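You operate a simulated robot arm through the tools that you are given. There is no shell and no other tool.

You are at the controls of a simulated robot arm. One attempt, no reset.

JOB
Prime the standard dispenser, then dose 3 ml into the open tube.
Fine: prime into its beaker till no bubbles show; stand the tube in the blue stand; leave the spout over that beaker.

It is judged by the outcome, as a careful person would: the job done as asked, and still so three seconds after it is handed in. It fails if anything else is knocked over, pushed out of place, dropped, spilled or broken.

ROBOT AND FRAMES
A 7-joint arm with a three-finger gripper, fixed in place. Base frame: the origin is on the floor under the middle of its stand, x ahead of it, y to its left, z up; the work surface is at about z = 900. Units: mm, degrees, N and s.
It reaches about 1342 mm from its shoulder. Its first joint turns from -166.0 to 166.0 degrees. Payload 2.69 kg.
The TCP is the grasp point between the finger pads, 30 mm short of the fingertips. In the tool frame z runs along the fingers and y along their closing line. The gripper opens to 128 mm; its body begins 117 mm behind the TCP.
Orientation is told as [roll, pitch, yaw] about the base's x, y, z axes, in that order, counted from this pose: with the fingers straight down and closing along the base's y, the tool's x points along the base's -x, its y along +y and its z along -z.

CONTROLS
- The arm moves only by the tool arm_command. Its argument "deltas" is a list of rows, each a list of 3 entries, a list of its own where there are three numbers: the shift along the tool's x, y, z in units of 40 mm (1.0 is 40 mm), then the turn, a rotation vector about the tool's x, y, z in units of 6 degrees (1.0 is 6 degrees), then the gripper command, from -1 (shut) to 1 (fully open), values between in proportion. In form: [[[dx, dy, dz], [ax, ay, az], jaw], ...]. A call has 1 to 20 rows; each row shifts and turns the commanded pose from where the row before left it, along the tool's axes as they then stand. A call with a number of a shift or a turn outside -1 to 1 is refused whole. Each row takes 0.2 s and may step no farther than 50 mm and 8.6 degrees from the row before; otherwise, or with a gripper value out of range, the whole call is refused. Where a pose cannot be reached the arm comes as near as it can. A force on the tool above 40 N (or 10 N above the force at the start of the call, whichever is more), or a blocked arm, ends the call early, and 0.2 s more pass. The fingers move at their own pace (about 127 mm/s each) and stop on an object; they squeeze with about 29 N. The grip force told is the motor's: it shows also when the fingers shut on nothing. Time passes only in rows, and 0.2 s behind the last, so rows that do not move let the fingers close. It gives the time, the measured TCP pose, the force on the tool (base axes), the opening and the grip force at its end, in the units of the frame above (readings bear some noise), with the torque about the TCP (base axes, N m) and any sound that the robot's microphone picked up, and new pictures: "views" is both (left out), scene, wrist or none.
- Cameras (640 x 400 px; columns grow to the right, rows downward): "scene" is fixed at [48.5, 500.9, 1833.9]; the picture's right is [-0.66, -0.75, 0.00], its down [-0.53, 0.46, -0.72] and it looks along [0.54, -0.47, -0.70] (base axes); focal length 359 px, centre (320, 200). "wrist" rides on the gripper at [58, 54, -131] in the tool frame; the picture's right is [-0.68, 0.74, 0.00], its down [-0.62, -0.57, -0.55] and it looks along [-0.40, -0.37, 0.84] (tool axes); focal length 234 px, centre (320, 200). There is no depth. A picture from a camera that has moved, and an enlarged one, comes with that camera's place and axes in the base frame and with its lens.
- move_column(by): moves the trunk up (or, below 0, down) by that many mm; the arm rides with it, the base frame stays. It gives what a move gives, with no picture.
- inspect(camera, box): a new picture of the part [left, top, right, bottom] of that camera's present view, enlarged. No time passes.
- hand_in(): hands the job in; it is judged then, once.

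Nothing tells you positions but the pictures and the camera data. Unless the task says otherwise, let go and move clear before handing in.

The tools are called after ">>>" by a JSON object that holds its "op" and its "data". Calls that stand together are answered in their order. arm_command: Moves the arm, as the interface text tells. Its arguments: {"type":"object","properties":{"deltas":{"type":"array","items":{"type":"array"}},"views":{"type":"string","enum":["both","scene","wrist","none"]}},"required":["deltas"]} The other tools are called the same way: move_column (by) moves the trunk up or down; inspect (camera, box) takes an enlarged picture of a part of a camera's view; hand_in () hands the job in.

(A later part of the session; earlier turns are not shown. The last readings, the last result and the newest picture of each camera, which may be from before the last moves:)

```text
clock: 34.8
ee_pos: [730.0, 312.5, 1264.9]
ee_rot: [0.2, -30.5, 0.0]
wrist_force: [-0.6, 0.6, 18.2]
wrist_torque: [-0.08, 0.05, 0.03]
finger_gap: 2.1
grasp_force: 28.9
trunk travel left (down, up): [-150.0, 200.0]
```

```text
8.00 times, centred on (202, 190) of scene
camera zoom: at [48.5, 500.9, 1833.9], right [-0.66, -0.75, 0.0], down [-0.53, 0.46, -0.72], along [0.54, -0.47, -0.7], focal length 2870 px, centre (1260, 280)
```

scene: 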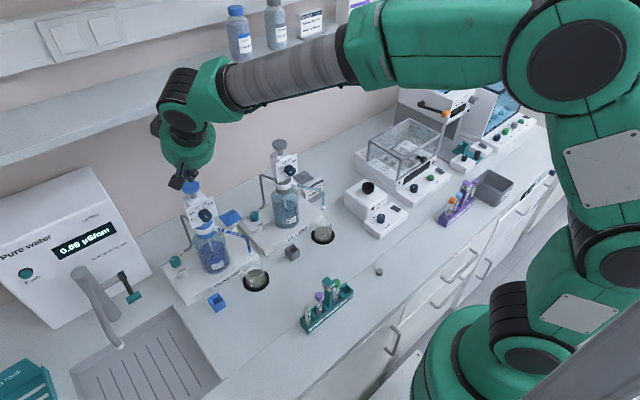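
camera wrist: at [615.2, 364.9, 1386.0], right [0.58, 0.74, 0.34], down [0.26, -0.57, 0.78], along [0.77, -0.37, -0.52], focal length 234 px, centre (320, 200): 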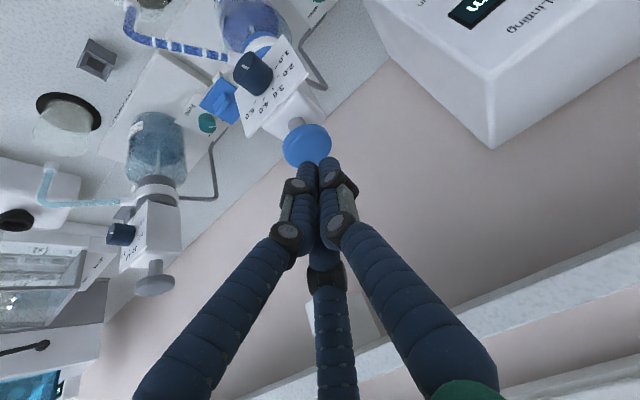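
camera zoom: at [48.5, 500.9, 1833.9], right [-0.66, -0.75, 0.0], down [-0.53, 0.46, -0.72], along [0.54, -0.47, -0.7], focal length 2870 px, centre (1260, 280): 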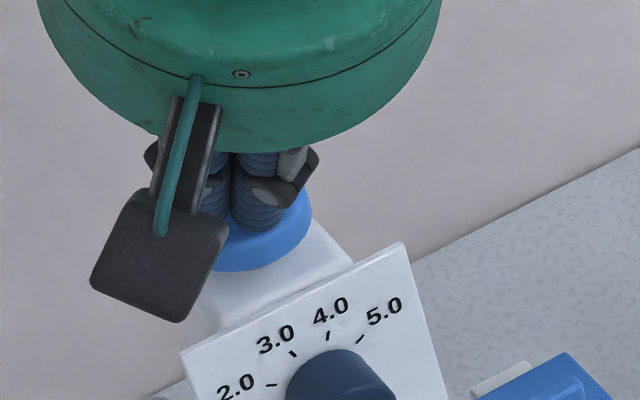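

A blue stream runs into the beaker and the bubbles are gone. I'll lift off and confirm that no bubbles show at rest.

>>> {"op": "arm_command", "data": {"deltas": [[[-0.1, 0, -0.173], [0, 0, 0], -1], [[-0.1, 0, -0.173], [0, 0, 0], -1], [[-0.1, 0, -0.173], [0, 0, 0], -1], [[-0.1, 0, -0.173], [0, 0, 0], -1], [[-0.1, 0, -0.173], [0, 0, 0], -1], [[0, 0, 0], [0, 0, 0], -1], [[0, 0, 0], [0, 0, 0], -1], [[0, 0, 0], [0, 0, 0], -1]], "views": "wrist"}}

>>> {"op": "inspect", "data": {"camera": "scene", "box": [210, 215, 270, 295]}}

>>> {"op": "inspect", "data": {"camera": "wrist", "box": [100, 0, 260, 80]}}

>>> {"op": "inspect", "data": {"camera": "scene", "box": [180, 165, 225, 215]}}

```text
clock: 36.6
ee_pos: [731.1, 312.9, 1301.0]
ee_rot: [0.1, -30.3, 0.0]
wrist_force: [0.0, -1.7, 0.3]
wrist_torque: [-0.01, 0.0, -0.01]
finger_gap: 2.4
grasp_force: 29.5
trunk travel left (down, up): [-150.0, 200.0]
camera wrist: at [615.5, 364.5, 1385.6], right [0.58, 0.74, 0.34], down [0.26, -0.57, 0.78], along [0.77, -0.37, -0.52], focal length 234 px, centre (320, 200)
```

wrist: 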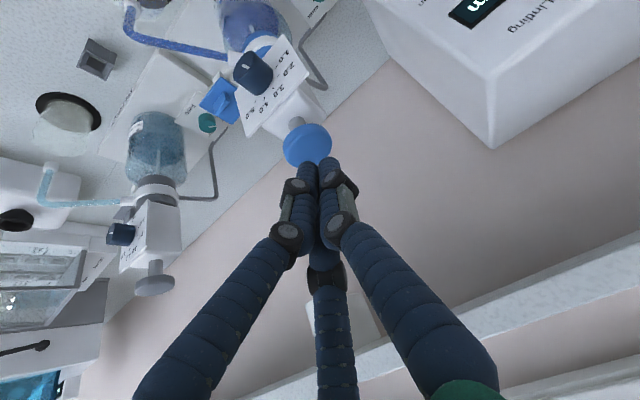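

```text
5.00 times, centred on (240, 255) of scene
camera zoom: at [48.5, 500.9, 1833.9], right [-0.66, -0.75, 0.0], down [-0.53, 0.46, -0.72], along [0.54, -0.47, -0.7], focal length 1794 px, centre (720, -75)
```

zoom: 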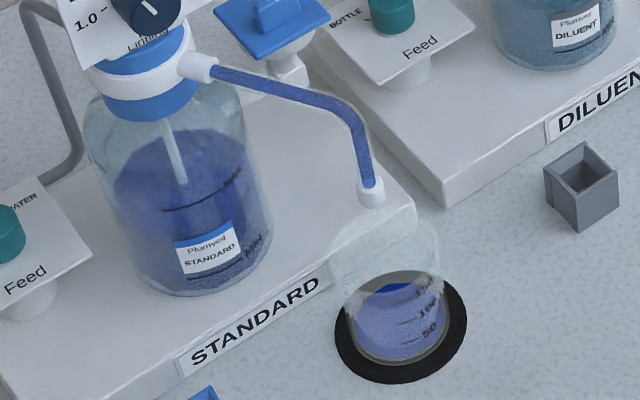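

```text
4.00 times, centred on (180, 40) of wrist
camera zoom: at [615.5, 364.5, 1385.6], right [0.58, 0.74, 0.34], down [0.26, -0.57, 0.78], along [0.77, -0.37, -0.52], focal length 937 px, centre (880, 840)
```

zoom: 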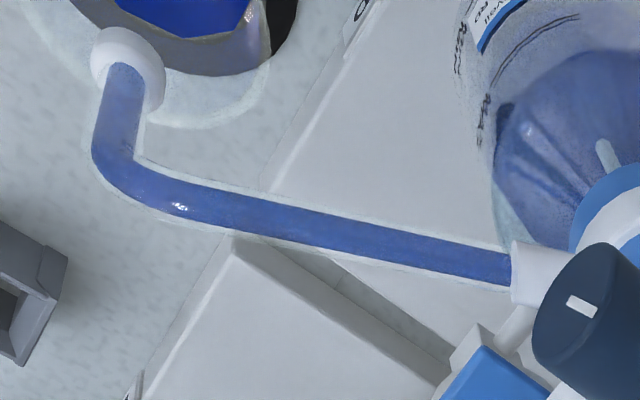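

```text
8.00 times, centred on (202, 190) of scene
camera zoom: at [48.5, 500.9, 1833.9], right [-0.66, -0.75, 0.0], down [-0.53, 0.46, -0.72], along [0.54, -0.47, -0.7], focal length 2870 px, centre (1260, 280)
```

zoom: 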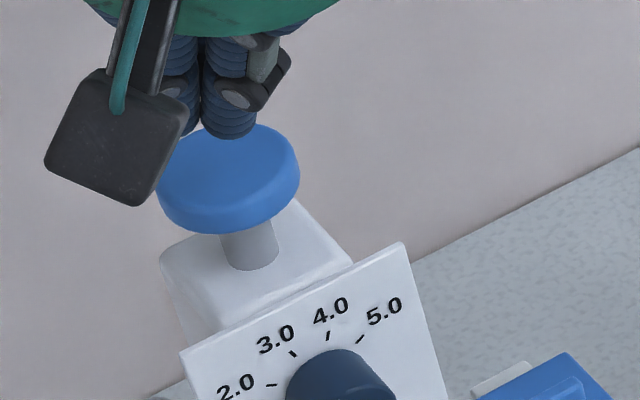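

The spout is clear of bubbles and the beaker holds blue liquid. Next I'll fetch the open tube (29, slot 1): retreat, bring the tool vertical and move above the rack.

>>> {"op": "arm_command", "data": {"deltas": [[[0.497, 0, -0.83], [0, 0, 0], -1], [[0.497, 0, -0.83], [0, 0, 0], -1], [[0.497, 0, -0.83], [0, 0, 0], -1], [[0.497, 0, -0.83], [0, 0, 0], -1], [[0.497, 0, -0.83], [0, 0, 0], -1], [[0, 0, 0], [0, 1, 0], -1], [[0, 0, 0], [0, 1, 0], -1], [[0, 0, 0], [0, 1, 0], -1], [[0, 0, 0], [0, 1, 0], -1], [[0, 0, 0], [0, 1, 0], -1], [[0.55, -0.332, 0.7], [0, 0, 0], -0.5], [[0.55, -0.332, 0.7], [0, 0, 0], -0.06], [[0.55, -0.332, 0.7], [0, 0, 0], -0.06], [[0.55, -0.332, 0.7], [0, 0, 0], -0.06], [[0.55, -0.332, 0.7], [0, 0, 0], -0.06], [[0.55, -0.332, 0.7], [0, 0, 0], -0.06], [[0.2, -0.332, 0.7], [0, 0, 0], -0.06]]}}

>>> {"op": "inspect", "data": {"camera": "wrist", "box": [160, 60, 400, 260]}}

>>> {"op": "inspect", "data": {"camera": "scene", "box": [260, 230, 400, 340]}}

```text
clock: 40.2
ee_pos: [422.4, 219.6, 1197.9]
ee_rot: [0.2, -0.3, 0.2]
wrist_force: [-1.0, -0.6, 0.4]
wrist_torque: [-0.06, -0.02, 0.0]
finger_gap: 60.0
grasp_force: 0.1
trunk travel left (down, up): [-150.0, 200.0]
camera wrist: at [363.4, 272.0, 1328.9], right [0.68, 0.74, 0.01], down [0.61, -0.57, 0.55], along [0.41, -0.37, -0.83], focal length 234 px, centre (320, 200)
```

scene: 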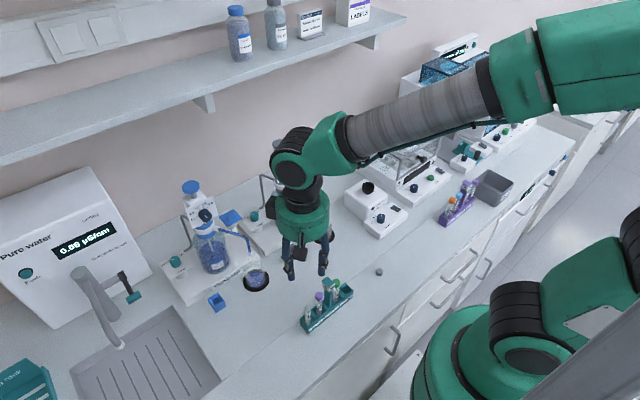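
wrist: 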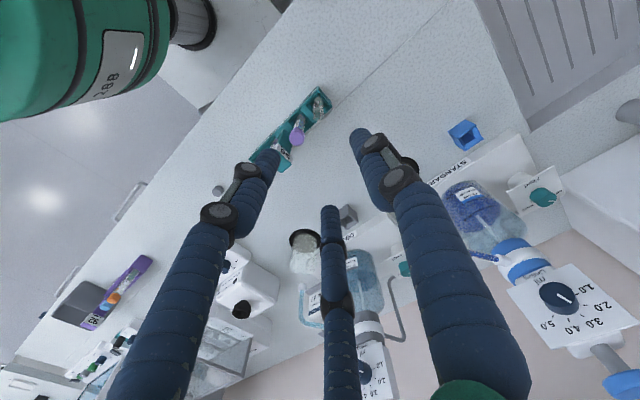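

```text
2.00 times, centred on (280, 160) of wrist
camera zoom: at [363.4, 272.0, 1328.9], right [0.68, 0.74, 0.01], down [0.61, -0.57, 0.55], along [0.41, -0.37, -0.83], focal length 468 px, centre (400, 280)
```

zoom: 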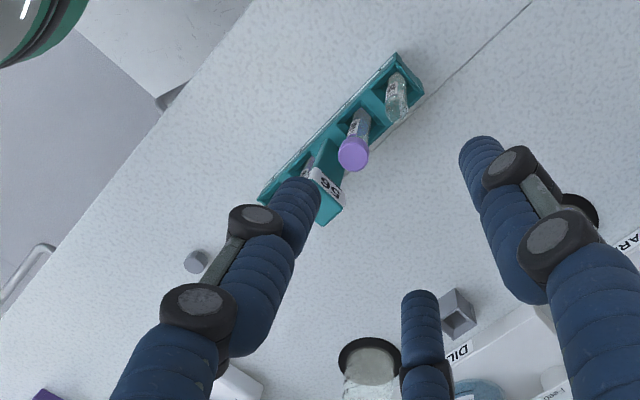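

```text
3.64 times, centred on (330, 285) of scene
camera zoom: at [48.5, 500.9, 1833.9], right [-0.66, -0.75, 0.0], down [-0.53, 0.46, -0.72], along [0.54, -0.47, -0.7], focal length 1305 px, centre (284, -109)
```

zoom: 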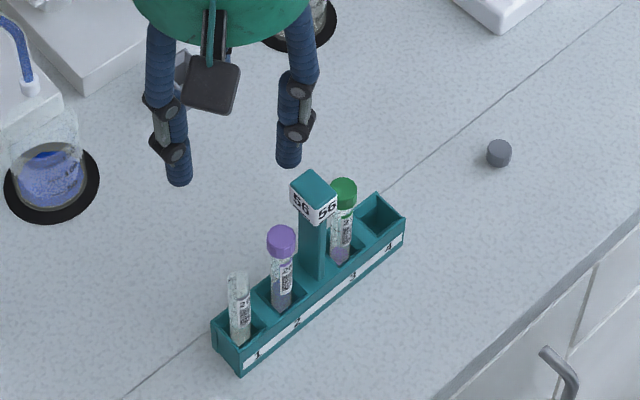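

>>> {"op": "inspect", "data": {"camera": "wrist", "box": [270, 80, 345, 150]}}

>>> {"op": "inspect", "data": {"camera": "scene", "box": [288, 280, 338, 340]}}

```text
5.71 times, centred on (308, 115) of wrist
camera zoom: at [363.4, 272.0, 1328.9], right [0.68, 0.74, 0.01], down [0.61, -0.57, 0.55], along [0.41, -0.37, -0.83], focal length 1338 px, centre (391, 686)
```

zoom: 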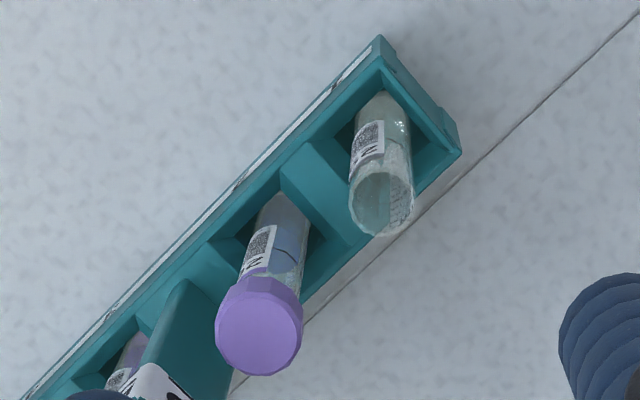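

```text
6.67 times, centred on (313, 310) of scene
camera zoom: at [48.5, 500.9, 1833.9], right [-0.66, -0.75, 0.0], down [-0.53, 0.46, -0.72], along [0.54, -0.47, -0.7], focal length 2392 px, centre (367, -533)
```

zoom: 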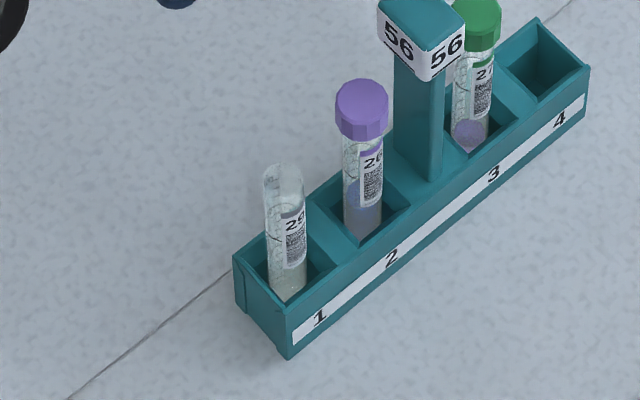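

Tube 29's rim is near (424, 215, 984), and the capped tube 26 stands about 40 mm away at y≈177. I'll descend to z≈1065 and re-check the alignment.

>>> {"op": "arm_command", "data": {"deltas": [[[-0.02, -0.09, 0.8], [0, 0, 0], -0.06], [[-0.02, 0, 0.8], [0, 0, 0], -0.06], [[0, 0, 0.8], [0, 0, 0], -0.06], [[0, 0, 0.9], [0, 0, 0], -0.06], [[0, 0, 0], [0, 0, 0], -0.06]]}}

>>> {"op": "inspect", "data": {"camera": "wrist", "box": [250, 80, 390, 230]}}

>>> {"op": "inspect", "data": {"camera": "scene", "box": [280, 250, 360, 340]}}

```text
clock: 41.4
ee_pos: [424.8, 216.7, 1066.0]
ee_rot: [0.0, -0.2, 0.1]
wrist_force: [0.0, -1.1, -0.5]
wrist_torque: [-0.03, 0.03, 0.0]
finger_gap: 60.1
grasp_force: 0.0
trunk travel left (down, up): [-150.0, 200.0]
camera wrist: at [367.2, 268.8, 1196.4], right [0.68, 0.74, 0.0], down [0.61, -0.57, 0.55], along [0.41, -0.37, -0.84], focal length 234 px, centre (320, 200)
```

scene: 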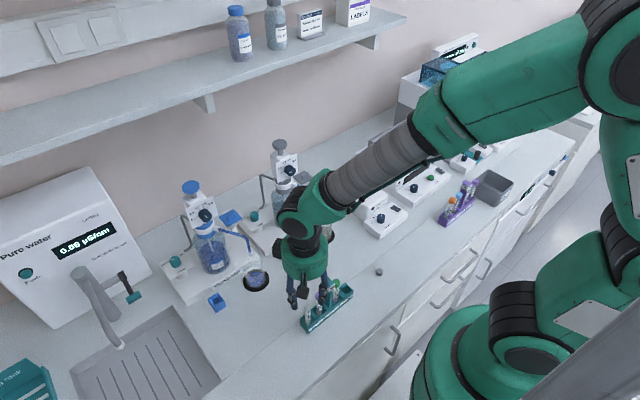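
wrist: 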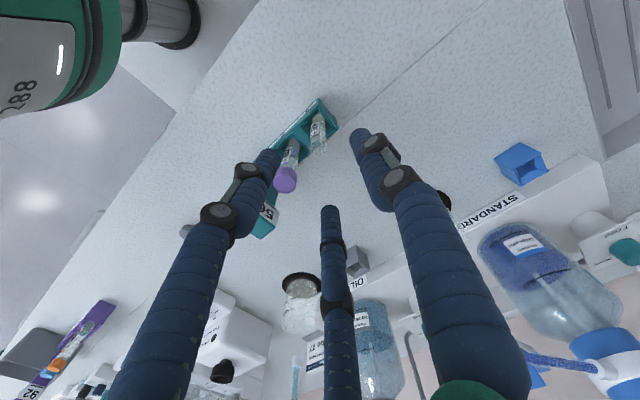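

```text
2.67 times, centred on (320, 155) of wrist
camera zoom: at [367.2, 268.8, 1196.4], right [0.68, 0.74, 0.0], down [0.61, -0.57, 0.55], along [0.41, -0.37, -0.84], focal length 624 px, centre (320, 320)
```

zoom: 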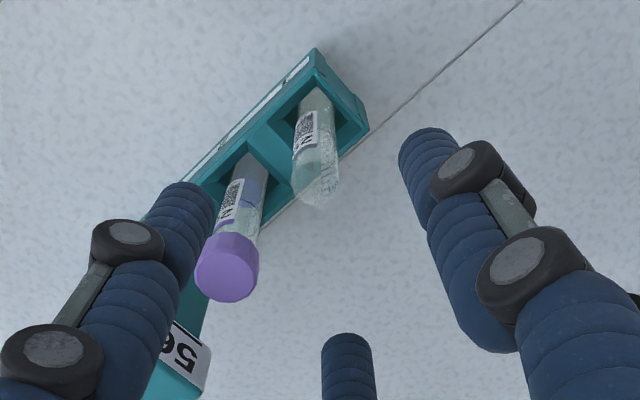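

```text
4.44 times, centred on (320, 295) of scene
camera zoom: at [48.5, 500.9, 1833.9], right [-0.66, -0.75, 0.0], down [-0.53, 0.46, -0.72], along [0.54, -0.47, -0.7], focal length 1595 px, centre (320, -222)
```

zoom: 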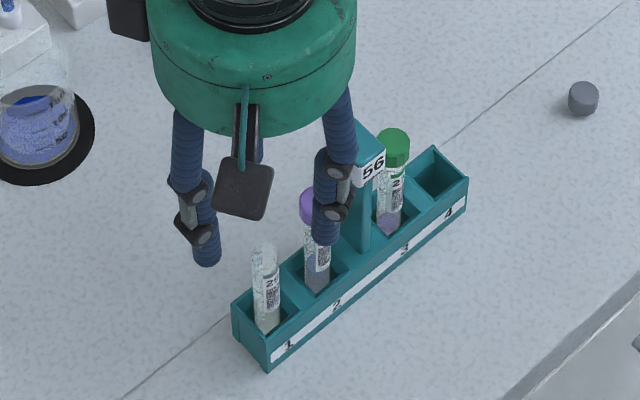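

The tube's rim is within 2 mm of the tool axis, with a slight lean in its slot. I'll descend to z≈978 so the tips stay above the rack, checking for contact.

>>> {"op": "arm_command", "data": {"deltas": [[[0.02, -0.02, 0.7], [0, 0, 0], -0.1], [[0, 0, 0.7], [0, 0, 0], -0.1], [[0, 0, 0.6], [0, 0, 0], -0.1], [[0, 0, 0.2], [0, 0, 0], -0.1], [[0, 0, 0], [0, 0, 0], -0.1]]}}

>>> {"op": "inspect", "data": {"camera": "wrist", "box": [250, 100, 390, 240]}}

>>> {"op": "inspect", "data": {"camera": "scene", "box": [280, 250, 360, 340]}}

```text
clock: 42.6
ee_pos: [425.4, 215.2, 977.8]
ee_rot: [0.2, -0.4, 0.2]
wrist_force: [-0.1, 0.4, -0.2]
wrist_torque: [0.0, 0.0, -0.02]
finger_gap: 57.6
grasp_force: 0.0
trunk travel left (down, up): [-150.0, 200.0]
camera wrist: at [365.8, 267.7, 1108.9], right [0.68, 0.74, 0.0], down [0.61, -0.57, 0.55], along [0.41, -0.37, -0.83], focal length 234 px, centre (320, 200)
```

scene: 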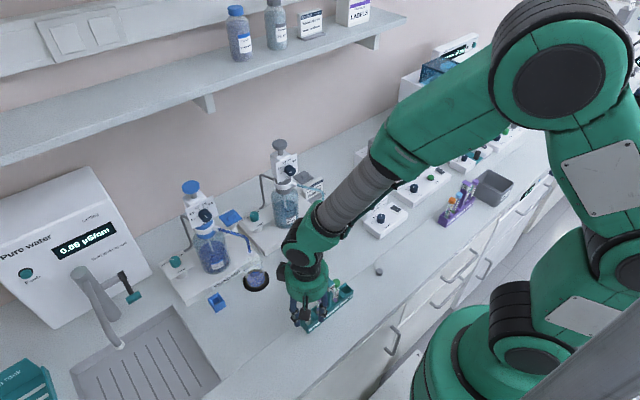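
wrist: 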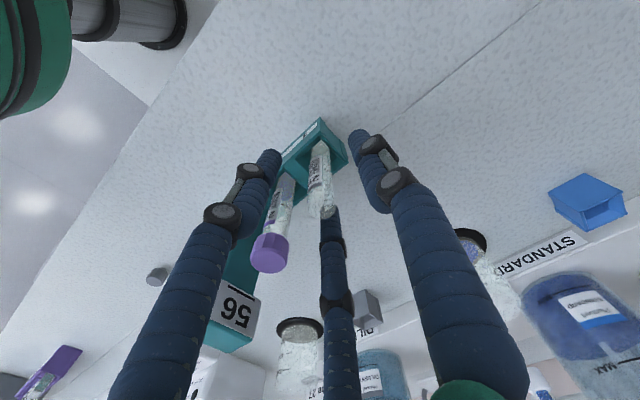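

```text
2.86 times, centred on (320, 170) of wrist
camera zoom: at [365.8, 267.7, 1108.9], right [0.68, 0.74, 0.0], down [0.61, -0.57, 0.55], along [0.41, -0.37, -0.83], focal length 669 px, centre (320, 286)
```

zoom: 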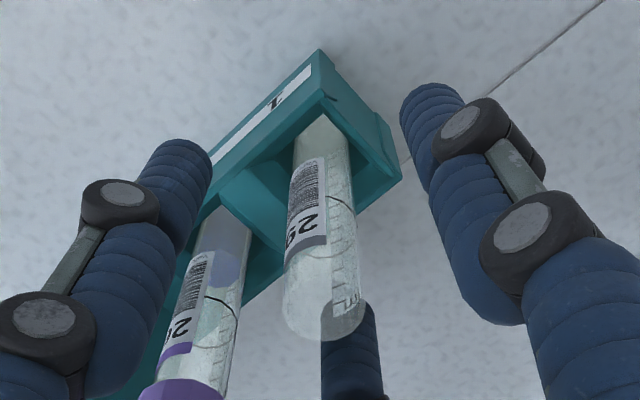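

```text
4.44 times, centred on (320, 295) of scene
camera zoom: at [48.5, 500.9, 1833.9], right [-0.66, -0.75, 0.0], down [-0.53, 0.46, -0.72], along [0.54, -0.47, -0.7], focal length 1595 px, centre (320, -222)
```

zoom: 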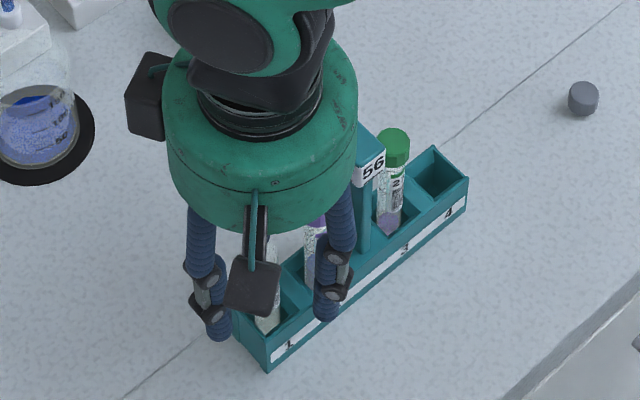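

The three views together put the tube upright near (418.5, 221.5) with its rim at about z≈1003. I'll shift the hand to centre on it before closing.

>>> {"op": "arm_command", "data": {"deltas": [[[0.08, 0.075, 0], [0, 0, 0], -0.1], [[0.08, 0.075, 0], [0, 0, 0], -0.1], [[0, 0, 0], [0, 0, 0], -0.1]], "views": "wrist"}}

>>> {"op": "inspect", "data": {"camera": "wrist", "box": [250, 100, 390, 240]}}

>>> {"op": "inspect", "data": {"camera": "scene", "box": [285, 285, 340, 340]}}

```text
clock: 43.4
ee_pos: [417.0, 220.8, 977.8]
ee_rot: [0.0, -0.3, 0.1]
wrist_force: [0.3, 0.2, 0.7]
wrist_torque: [0.0, 0.0, -0.02]
finger_gap: 57.7
grasp_force: 0.0
trunk travel left (down, up): [-150.0, 200.0]
camera wrist: at [359.4, 273.8, 1108.9], right [0.68, 0.74, 0.0], down [0.61, -0.57, 0.55], along [0.41, -0.37, -0.83], focal length 234 px, centre (320, 200)
```

wrist: 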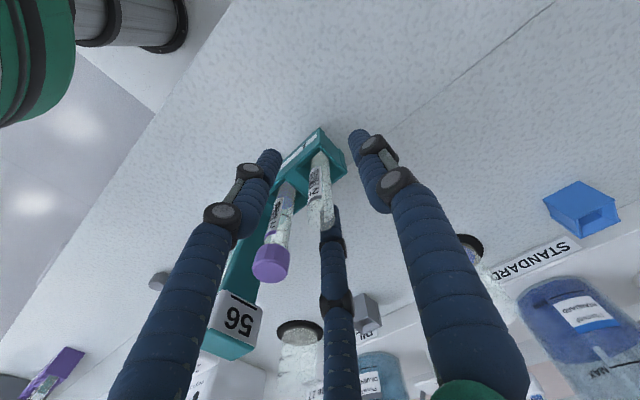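

```text
2.86 times, centred on (320, 170) of wrist
camera zoom: at [359.4, 273.8, 1108.9], right [0.68, 0.74, 0.0], down [0.61, -0.57, 0.55], along [0.41, -0.37, -0.83], focal length 669 px, centre (320, 286)
```

zoom: 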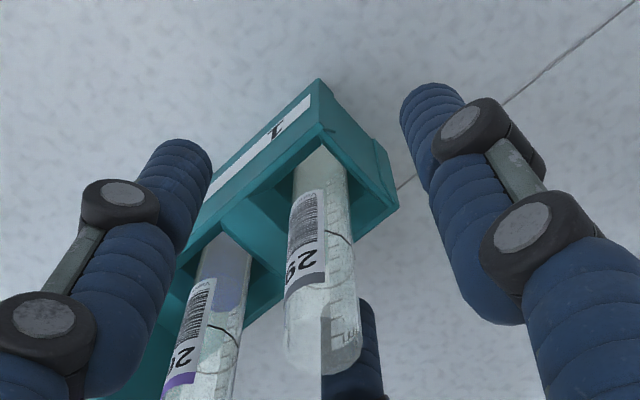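

```text
7.27 times, centred on (312, 312) of scene
camera zoom: at [48.5, 500.9, 1833.9], right [-0.66, -0.75, 0.0], down [-0.53, 0.46, -0.72], along [0.54, -0.47, -0.7], focal length 2609 px, centre (374, -618)
```

zoom: 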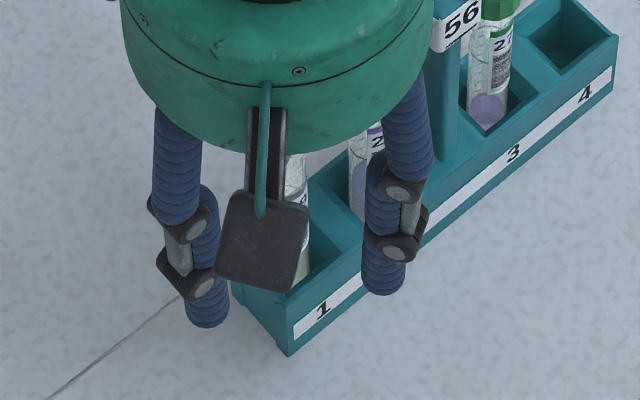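

The axis is now within about 2 mm of the tube. I'll raise 10 mm so the tips clear the rack walls, then close on the tube.

>>> {"op": "arm_command", "data": {"deltas": [[[-0.025, -0.025, -0.25], [0, 0, 0], -0.1], [[0, 0, 0], [0, 0, 0], -0.4], [[0, 0, 0], [0, 0, 0], -0.6], [[0, 0, 0], [0, 0, 0], -0.8], [[0, 0, 0], [0, 0, 0], -1], [[0, 0, 0], [0, 0, 0], -1]]}}

>>> {"op": "inspect", "data": {"camera": "wrist", "box": [250, 100, 390, 240]}}

>>> {"op": "inspect", "data": {"camera": "scene", "box": [285, 265, 345, 340]}}

```text
clock: 44.8
ee_pos: [419.2, 220.3, 987.6]
ee_rot: [0.0, -0.2, 0.1]
wrist_force: [0.9, -0.9, -0.4]
wrist_torque: [0.01, -0.01, -0.04]
finger_gap: 13.7
grasp_force: 28.9
trunk travel left (down, up): [-150.0, 200.0]
camera wrist: at [360.5, 272.7, 1119.2], right [0.68, 0.74, 0.0], down [0.61, -0.57, 0.55], along [0.41, -0.37, -0.83], focal length 234 px, centre (320, 200)
```

scene: 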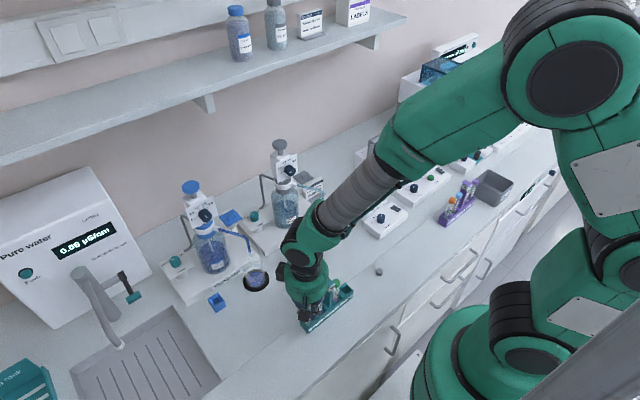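
wrist: 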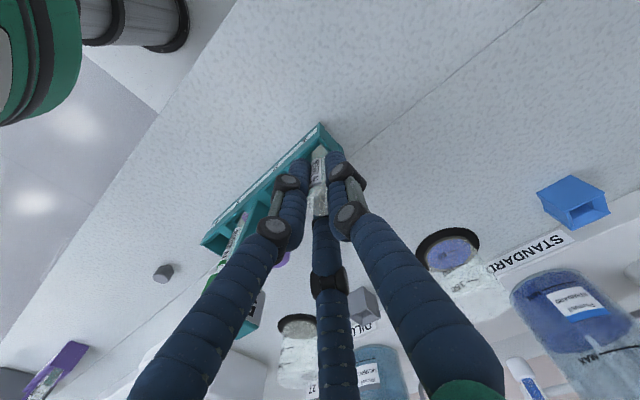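

```text
2.86 times, centred on (320, 170) of wrist
camera zoom: at [360.5, 272.7, 1119.2], right [0.68, 0.74, 0.0], down [0.61, -0.57, 0.55], along [0.41, -0.37, -0.83], focal length 669 px, centre (320, 286)
```

zoom: 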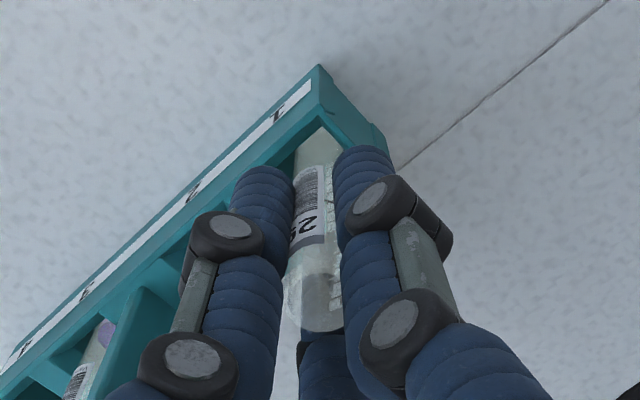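

```text
5.33 times, centred on (315, 302) of scene
camera zoom: at [48.5, 500.9, 1833.9], right [-0.66, -0.75, 0.0], down [-0.53, 0.46, -0.72], along [0.54, -0.47, -0.7], focal length 1914 px, centre (347, -347)
```

zoom: 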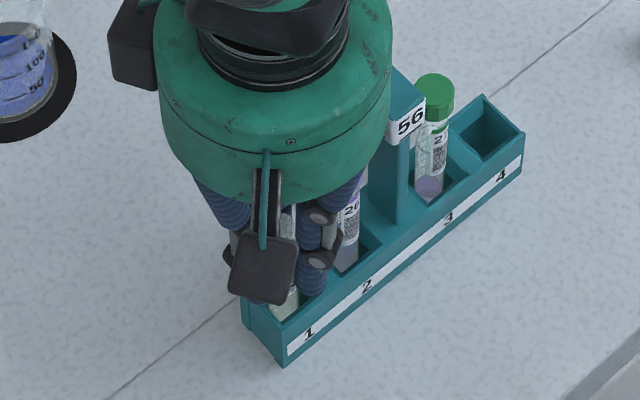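

The tube is held (13.7 mm, 29 N). I'll lift it straight up and check that it hangs upright and the rack is undisturbed.

>>> {"op": "arm_command", "data": {"deltas": [[[0, 0, -0.25], [0, 0, 0], -1], [[0, 0, -0.5], [0, 0, 0], -1], [[0, 0, -0.6], [0, 0, 0], -1], [[0, 0, -0.7], [0, 0, 0], -1], [[0, 0, -0.7], [0, 0, 0], -1], [[0, 0, 0], [0, 0, 0], -1]]}}

>>> {"op": "inspect", "data": {"camera": "scene", "box": [270, 240, 360, 340]}}

>>> {"op": "inspect", "data": {"camera": "wrist", "box": [240, 60, 400, 240]}}

```text
clock: 46.2
ee_pos: [418.2, 220.8, 1098.6]
ee_rot: [0.1, -0.4, 0.2]
wrist_force: [-0.9, 0.4, 0.1]
wrist_torque: [0.01, -0.03, 0.01]
finger_gap: 13.7
grasp_force: 29.4
trunk travel left (down, up): [-150.0, 200.0]
camera wrist: at [359.6, 272.2, 1230.2], right [0.68, 0.74, 0.01], down [0.61, -0.57, 0.55], along [0.41, -0.37, -0.83], focal length 234 px, centre (320, 200)
```

scene: 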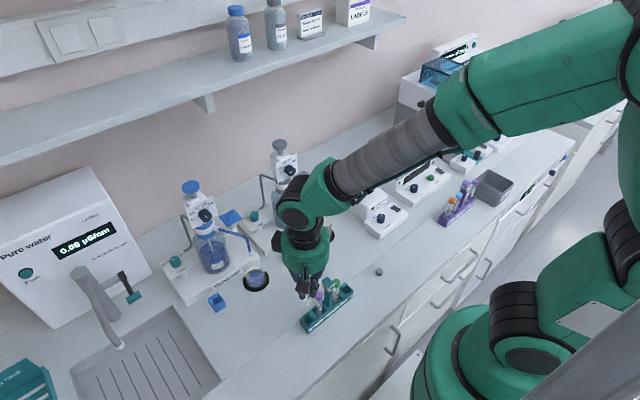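
wrist: 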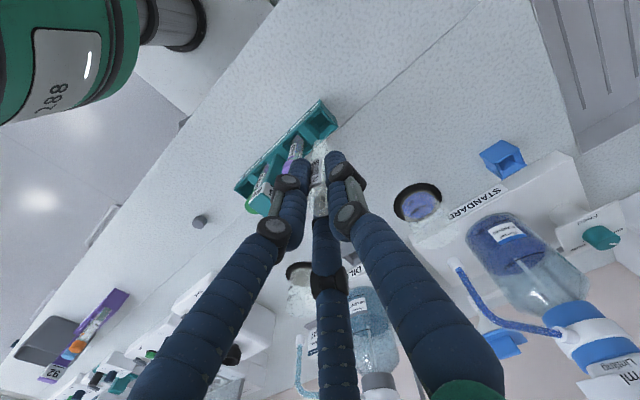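

```text
4.00 times, centred on (315, 290) of scene
camera zoom: at [48.5, 500.9, 1833.9], right [-0.66, -0.75, 0.0], down [-0.53, 0.46, -0.72], along [0.54, -0.47, -0.7], focal length 1435 px, centre (340, -160)
```

zoom: 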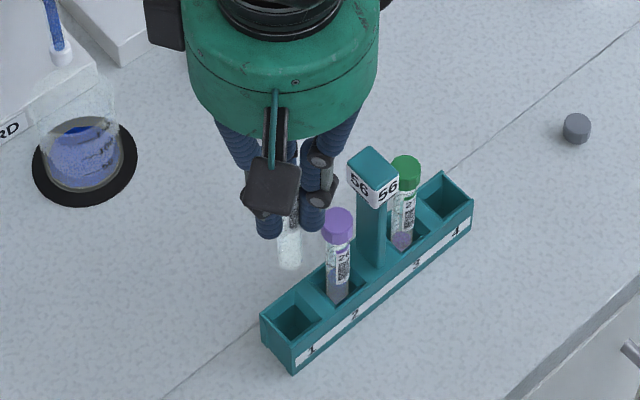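

```text
2.22 times, centred on (320, 150) of wrist
camera zoom: at [359.6, 272.2, 1230.2], right [0.68, 0.74, 0.01], down [0.61, -0.57, 0.55], along [0.41, -0.37, -0.83], focal length 520 px, centre (320, 311)
```

zoom: 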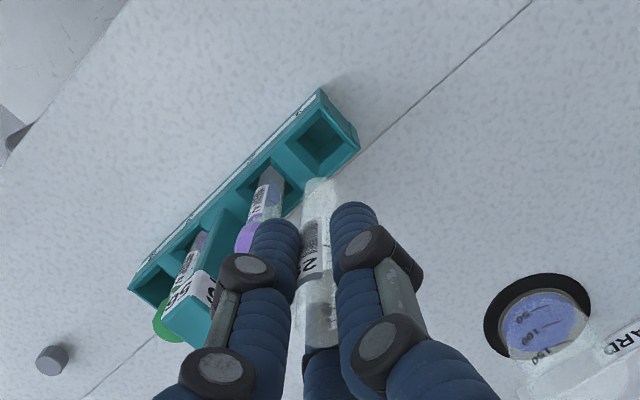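

The tube came out upright and the rack is undisturbed. The blue stand's hole is near (628, 375) with its top at about z≈943, so I'll carry the tube there, staying high and away from the spout.

>>> {"op": "arm_command", "data": {"deltas": [[[-0.508, 0.642, -0.1], [0, 0, 0], -1], [[-0.508, 0.642, -0.1], [0, 0, 0], -1], [[-0.508, 0.642, -0.1], [0, 0, 0], -1], [[-0.508, 0.642, 0], [0, 0, 0], -1], [[-0.508, 0.642, 0], [0, 0, 0], -1], [[-0.508, 0.642, 0], [0, 0, 0], -1], [[-0.6, 0, 0], [0, 0, 0], -1], [[-0.6, 0, 0], [0, 0, 0], -1], [[-0.6, 0, 0], [0, 0, 0], -1], [[-0.35, 0, 0], [0, 0, 0], -1], [[0, 0, 0], [0, 0, 0], -1]]}}

>>> {"op": "inspect", "data": {"camera": "wrist", "box": [240, 60, 400, 240]}}

>>> {"op": "inspect", "data": {"camera": "scene", "box": [180, 220, 280, 320]}}

```text
clock: 48.6
ee_pos: [626.3, 375.3, 1112.5]
ee_rot: [0.1, -0.2, 0.1]
wrist_force: [0.0, -0.6, -0.1]
wrist_torque: [0.02, -0.01, -0.01]
finger_gap: 13.2
grasp_force: 29.0
trunk travel left (down, up): [-150.0, 200.0]
camera wrist: at [568.2, 427.0, 1242.7], right [0.68, 0.74, 0.0], down [0.61, -0.57, 0.55], along [0.41, -0.37, -0.84], focal length 234 px, centre (320, 200)
```

scene: 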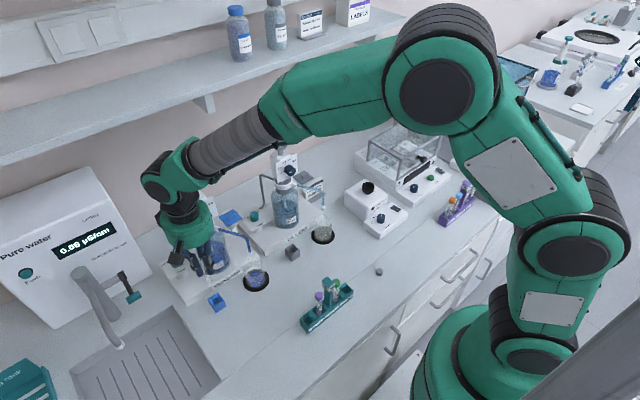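
wrist: 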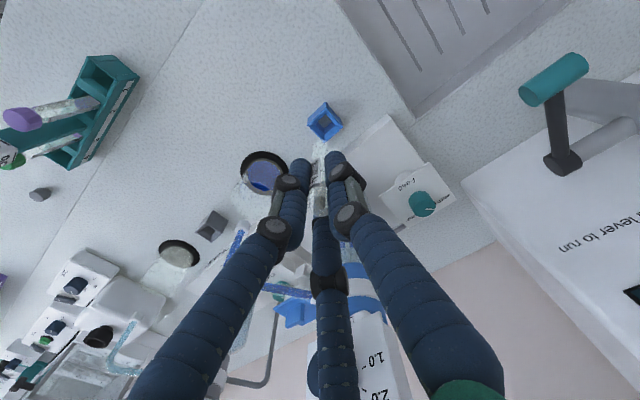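

```text
2.22 times, centred on (320, 150) of wrist
camera zoom: at [568.2, 427.0, 1242.7], right [0.68, 0.74, 0.0], down [0.61, -0.57, 0.55], along [0.41, -0.37, -0.84], focal length 520 px, centre (320, 311)
```

zoom: 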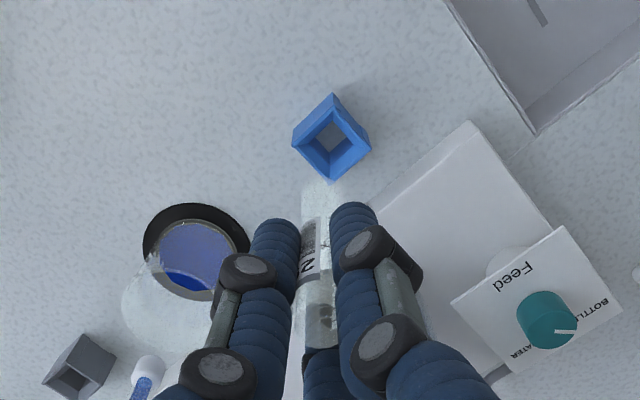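

```text
4.00 times, centred on (230, 270) of scene
camera zoom: at [48.5, 500.9, 1833.9], right [-0.66, -0.75, 0.0], down [-0.53, 0.46, -0.72], along [0.54, -0.47, -0.7], focal length 1435 px, centre (680, -80)
```

zoom: 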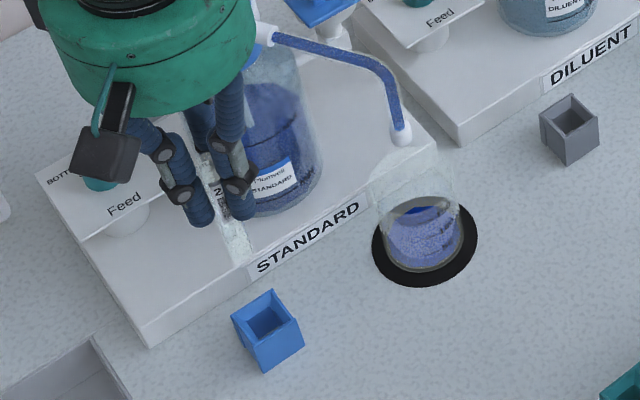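

>>> {"op": "inspect", "data": {"camera": "wrist", "box": [295, 90, 355, 150]}}

>>> {"op": "inspect", "data": {"camera": "scene", "box": [200, 255, 250, 320]}}

```text
6.67 times, centred on (325, 120) of wrist
camera zoom: at [568.2, 427.0, 1242.7], right [0.68, 0.74, 0.0], down [0.61, -0.57, 0.55], along [0.41, -0.37, -0.84], focal length 1561 px, centre (287, 733)
```

zoom: 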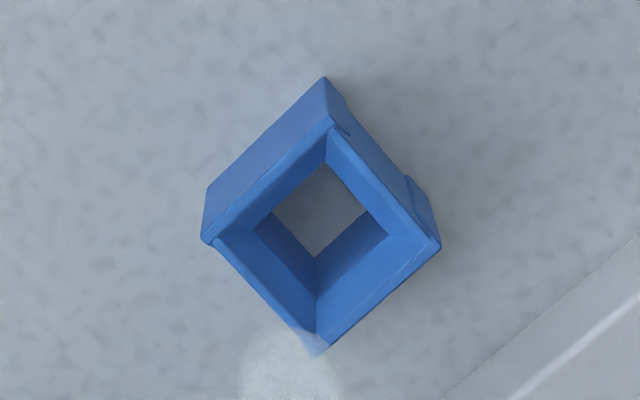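

```text
6.15 times, centred on (225, 288) of scene
camera zoom: at [48.5, 500.9, 1833.9], right [-0.66, -0.75, 0.0], down [-0.53, 0.46, -0.72], along [0.54, -0.47, -0.7], focal length 2208 px, centre (905, -338)
```

zoom: 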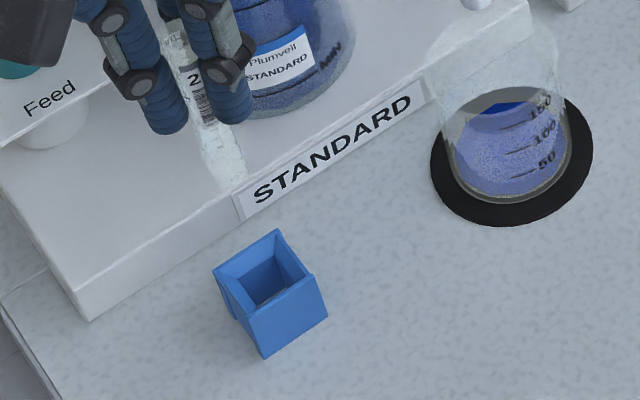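

The stand top looks to be near (635, 376.5), so the tube needs to go about 8 mm further in x. I'll shift and lower until the tube's bottom is just above the stand, then re-check from both cameras.

>>> {"op": "arm_command", "data": {"deltas": [[[-0.2, 0.03, 0], [0, 0, 0], -1], [[0, 0, 0.6], [0, 0, 0], -1], [[0, 0, 0.6], [0, 0, 0], -1], [[0, 0, 0.5], [0, 0, 0], -1], [[0, 0, 0], [0, 0, 0], -1]]}}

>>> {"op": "inspect", "data": {"camera": "wrist", "box": [280, 90, 360, 170]}}

>>> {"op": "inspect", "data": {"camera": "scene", "box": [195, 250, 245, 315]}}

```text
clock: 49.8
ee_pos: [634.5, 376.3, 1042.0]
ee_rot: [0.2, -0.3, 0.1]
wrist_force: [1.0, -1.1, 0.0]
wrist_torque: [-0.03, 0.04, 0.0]
finger_gap: 13.4
grasp_force: 29.2
trunk travel left (down, up): [-150.0, 200.0]
camera wrist: at [576.2, 428.6, 1173.6], right [0.68, 0.74, 0.0], down [0.61, -0.57, 0.55], along [0.41, -0.37, -0.83], focal length 234 px, centre (320, 200)
```

scene: 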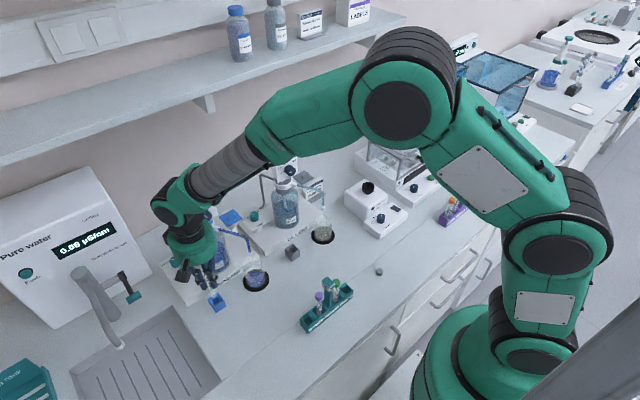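
wrist: 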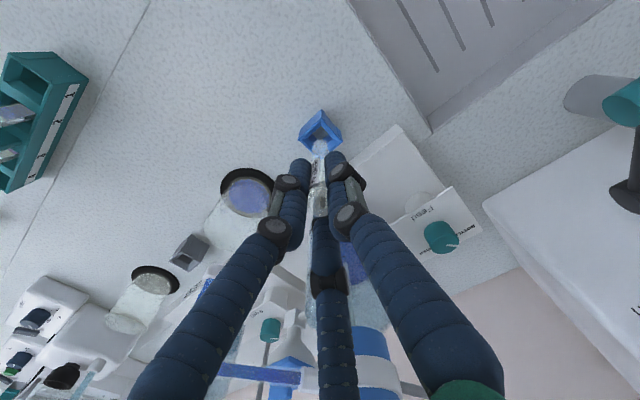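

```text
5.00 times, centred on (320, 130) of wrist
camera zoom: at [576.2, 428.6, 1173.6], right [0.68, 0.74, 0.0], down [0.61, -0.57, 0.55], along [0.41, -0.37, -0.83], focal length 1171 px, centre (320, 550)
```

zoom: 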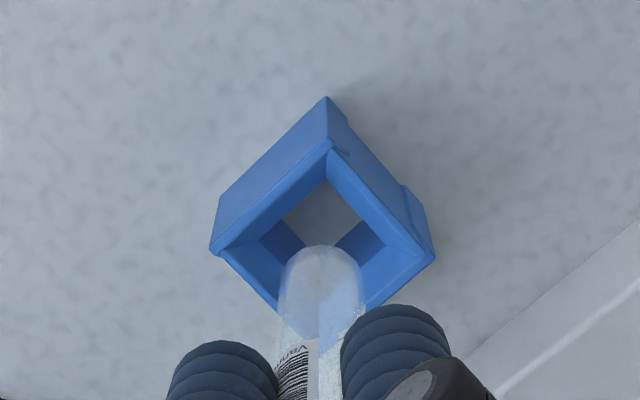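

```text
6.15 times, centred on (220, 282) of scene
camera zoom: at [48.5, 500.9, 1833.9], right [-0.66, -0.75, 0.0], down [-0.53, 0.46, -0.72], along [0.54, -0.47, -0.7], focal length 2208 px, centre (935, -308)
```

zoom: 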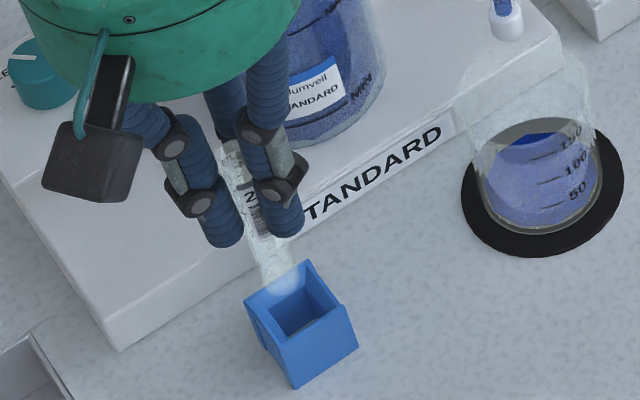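

The tube is nearly over the hole. I'll nudge by about (+1.5, −1) mm, lower 14 mm and re-check.

>>> {"op": "arm_command", "data": {"deltas": [[[-0.04, -0.025, 0.15], [0, 0, 0], -1], [[0, 0, 0.2], [0, 0, 0], -1], [[0, 0, 0], [0, 0, 0], -1]], "views": "none"}}

>>> {"op": "inspect", "data": {"camera": "wrist", "box": [290, 100, 350, 170]}}

>>> {"op": "inspect", "data": {"camera": "scene", "box": [200, 270, 235, 310]}}

```text
clock: 50.6
ee_pos: [636.1, 375.3, 1029.3]
ee_rot: [0.2, -0.3, 0.1]
wrist_force: [-0.2, -0.3, 0.2]
wrist_torque: [-0.03, 0.04, 0.0]
finger_gap: 13.2
grasp_force: 29.3
trunk travel left (down, up): [-150.0, 200.0]
```

```text
5.71 times, centred on (320, 135) of wrist
camera zoom: at [577.3, 427.3, 1159.7], right [0.68, 0.74, 0.0], down [0.61, -0.57, 0.55], along [0.41, -0.37, -0.83], focal length 1338 px, centre (320, 571)
```

zoom: 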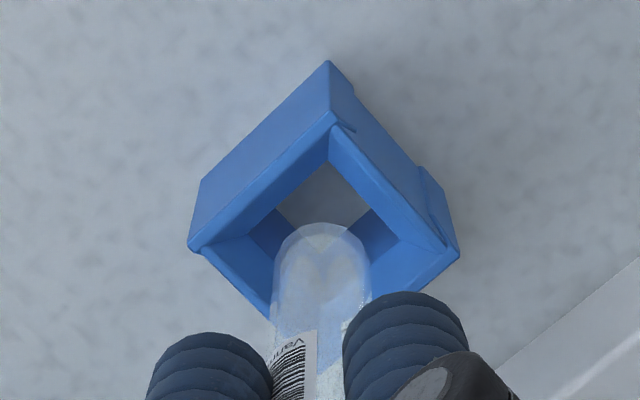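

```text
10.00 times, centred on (218, 290) of scene
camera zoom: at [48.5, 500.9, 1833.9], right [-0.66, -0.75, 0.0], down [-0.53, 0.46, -0.72], along [0.54, -0.47, -0.7], focal length 3588 px, centre (1345, -700)
```

zoom: 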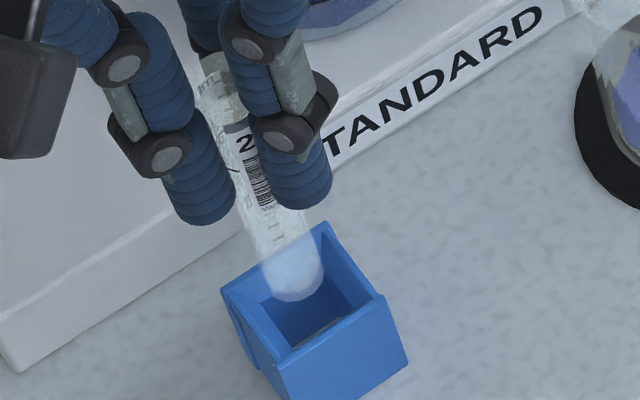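

Both views agree the tube is within about 1.5 mm of the hole's centre. I'll lower it into the stand gently.

>>> {"op": "arm_command", "data": {"deltas": [[[0, 0, 0.2], [0, 0, 0], -1], [[0, 0, 0.2], [0, 0, 0], -1], [[0, 0, 0.2], [0, 0, 0], -1], [[0, 0, 0.15], [0, 0, 0], -1], [[0, 0, 0], [0, 0, 0], -1]], "views": "none"}}

>>> {"op": "inspect", "data": {"camera": "wrist", "box": [280, 100, 360, 180]}}

>>> {"op": "inspect", "data": {"camera": "scene", "box": [195, 265, 240, 315]}}

```text
clock: 51.8
ee_pos: [635.7, 374.6, 999.6]
ee_rot: [0.1, -0.4, 0.1]
wrist_force: [0.4, 0.1, -0.6]
wrist_torque: [0.02, 0.05, 0.0]
finger_gap: 12.9
grasp_force: 28.8
trunk travel left (down, up): [-150.0, 200.0]
```

```text
5.00 times, centred on (320, 140) of wrist
camera zoom: at [577.5, 427.1, 1129.8], right [0.68, 0.74, 0.0], down [0.61, -0.57, 0.55], along [0.41, -0.37, -0.84], focal length 1171 px, centre (320, 500)
```

zoom: 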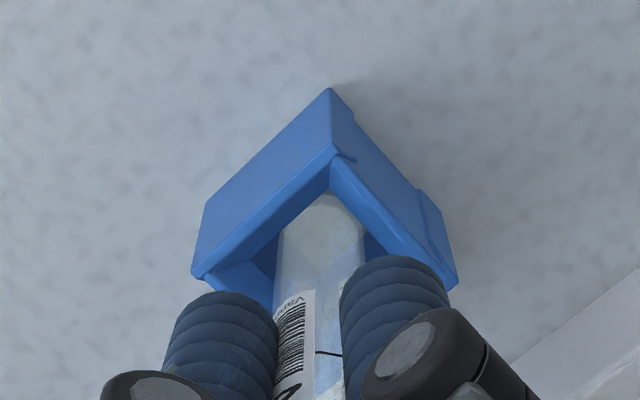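

```text
8.00 times, centred on (218, 290) of scene
camera zoom: at [48.5, 500.9, 1833.9], right [-0.66, -0.75, 0.0], down [-0.53, 0.46, -0.72], along [0.54, -0.47, -0.7], focal length 2870 px, centre (1140, -520)
```

zoom: 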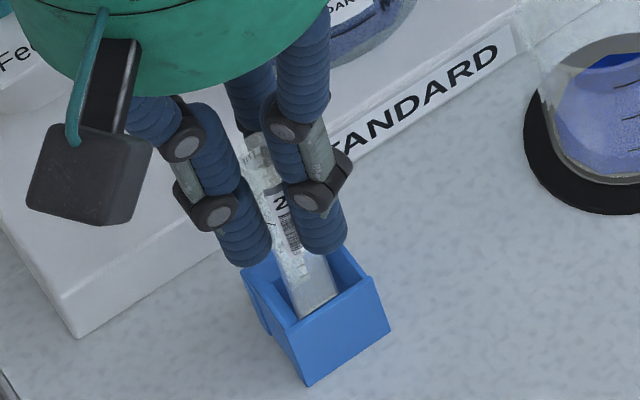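

The tube is inside the stand. I'll lower in small steps until it touches the bottom.

>>> {"op": "arm_command", "data": {"deltas": [[[0, 0, 0.06], [0, 0, 0], -1], [[0, 0, 0.06], [0, 0, 0], -1], [[0, 0, 0.06], [0, 0, 0], -1], [[0, 0, 0.06], [0, 0, 0], -1], [[0, 0, 0], [0, 0, 0], -1]], "views": "none"}}

```text
clock: 53.0
ee_pos: [635.8, 375.7, 989.1]
ee_rot: [0.1, -0.4, 0.1]
wrist_force: [-0.2, -0.8, -0.1]
wrist_torque: [0.01, 0.03, 0.01]
finger_gap: 13.0
grasp_force: 28.9
trunk travel left (down, up): [-150.0, 200.0]
```

>>> {"op": "arm_command", "data": {"deltas": [[[0, 0, 0.04], [0, 0, 0], -1], [[0, 0, 0.04], [0, 0, 0], -1], [[0, 0, 0], [0, 0, 0], -1]], "views": "none"}}

>>> {"op": "inspect", "data": {"camera": "wrist", "box": [280, 100, 360, 180]}}

>>> {"op": "inspect", "data": {"camera": "scene", "box": [195, 265, 240, 315]}}

```text
clock: 53.8
ee_pos: [635.9, 374.6, 986.3]
ee_rot: [0.1, -0.4, 0.2]
wrist_force: [-0.7, -0.2, -1.3]
wrist_torque: [-0.04, 0.02, -0.01]
finger_gap: 13.2
grasp_force: 28.8
trunk travel left (down, up): [-150.0, 200.0]
```

```text
5.00 times, centred on (320, 140) of wrist
camera zoom: at [577.8, 427.4, 1117.4], right [0.68, 0.74, 0.0], down [0.61, -0.57, 0.55], along [0.41, -0.37, -0.83], focal length 1171 px, centre (320, 500)
```

zoom: 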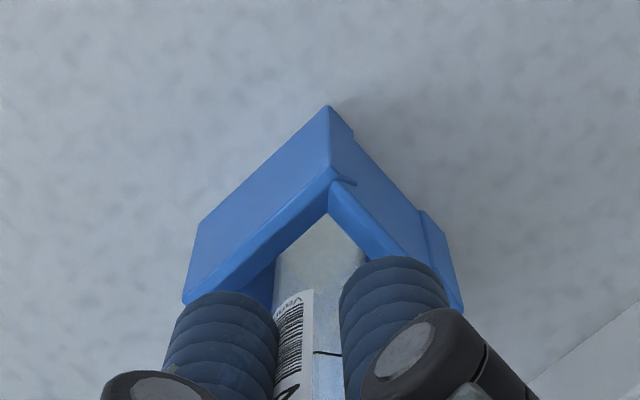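

```text
8.00 times, centred on (218, 290) of scene
camera zoom: at [48.5, 500.9, 1833.9], right [-0.66, -0.75, 0.0], down [-0.53, 0.46, -0.72], along [0.54, -0.47, -0.7], focal length 2870 px, centre (1140, -520)
```

zoom: 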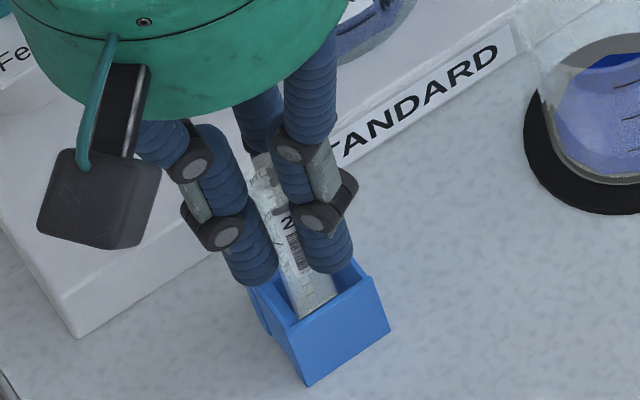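

>>> {"op": "arm_command", "data": {"deltas": [[[0, 0, 0.04], [0, 0, 0], -1], [[0, 0, 0.04], [0, 0, 0], -1], [[0, 0, 0], [0, 0, 0], -1]], "views": "none"}}

```text
clock: 54.6
ee_pos: [636.4, 374.9, 984.0]
ee_rot: [0.1, -0.2, 0.0]
wrist_force: [0.0, 0.3, -0.2]
wrist_torque: [0.01, -0.03, -0.03]
finger_gap: 12.7
grasp_force: 29.0
trunk travel left (down, up): [-150.0, 200.0]
```

>>> {"op": "arm_command", "data": {"deltas": [[[0, 0, 0.04], [0, 0, 0], -1], [[0, 0, 0.04], [0, 0, 0], -1], [[0, 0, 0], [0, 0, 0], -1]], "views": "none"}}

>>> {"op": "inspect", "data": {"camera": "wrist", "box": [280, 100, 360, 180]}}

>>> {"op": "inspect", "data": {"camera": "scene", "box": [195, 265, 240, 315]}}

```text
clock: 55.4
ee_pos: [637.0, 376.2, 982.2]
ee_rot: [0.2, -0.4, 0.1]
wrist_force: [-2.3, -0.1, 19.5]
wrist_torque: [-0.02, 0.19, -0.02]
finger_gap: 12.6
grasp_force: 28.8
trunk travel left (down, up): [-150.0, 200.0]
```

```text
5.00 times, centred on (320, 140) of wrist
camera zoom: at [577.8, 427.5, 1113.2], right [0.68, 0.74, 0.01], down [0.61, -0.57, 0.55], along [0.41, -0.37, -0.83], focal length 1171 px, centre (320, 500)
```

zoom: 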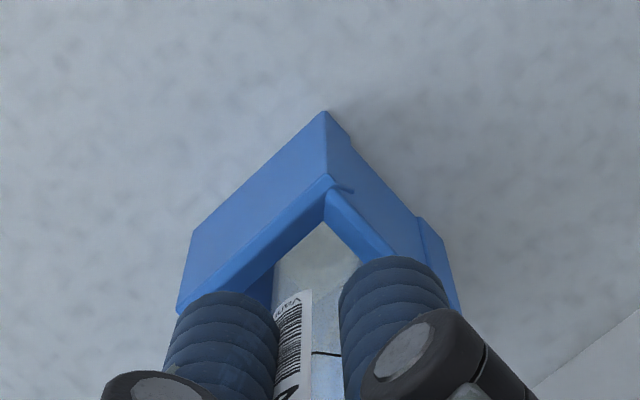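

```text
8.00 times, centred on (218, 290) of scene
camera zoom: at [48.5, 500.9, 1833.9], right [-0.66, -0.75, 0.0], down [-0.53, 0.46, -0.72], along [0.54, -0.47, -0.7], focal length 2870 px, centre (1140, -520)
```

zoom: 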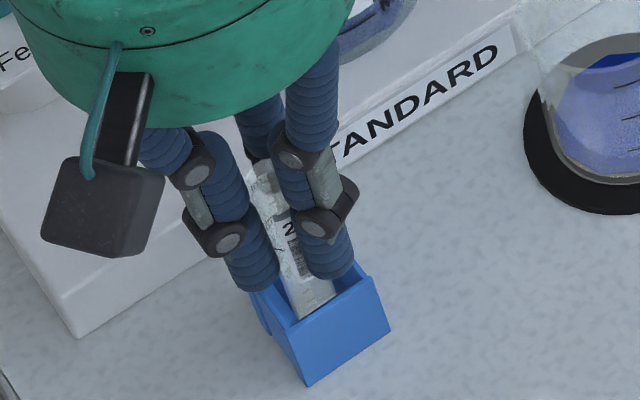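

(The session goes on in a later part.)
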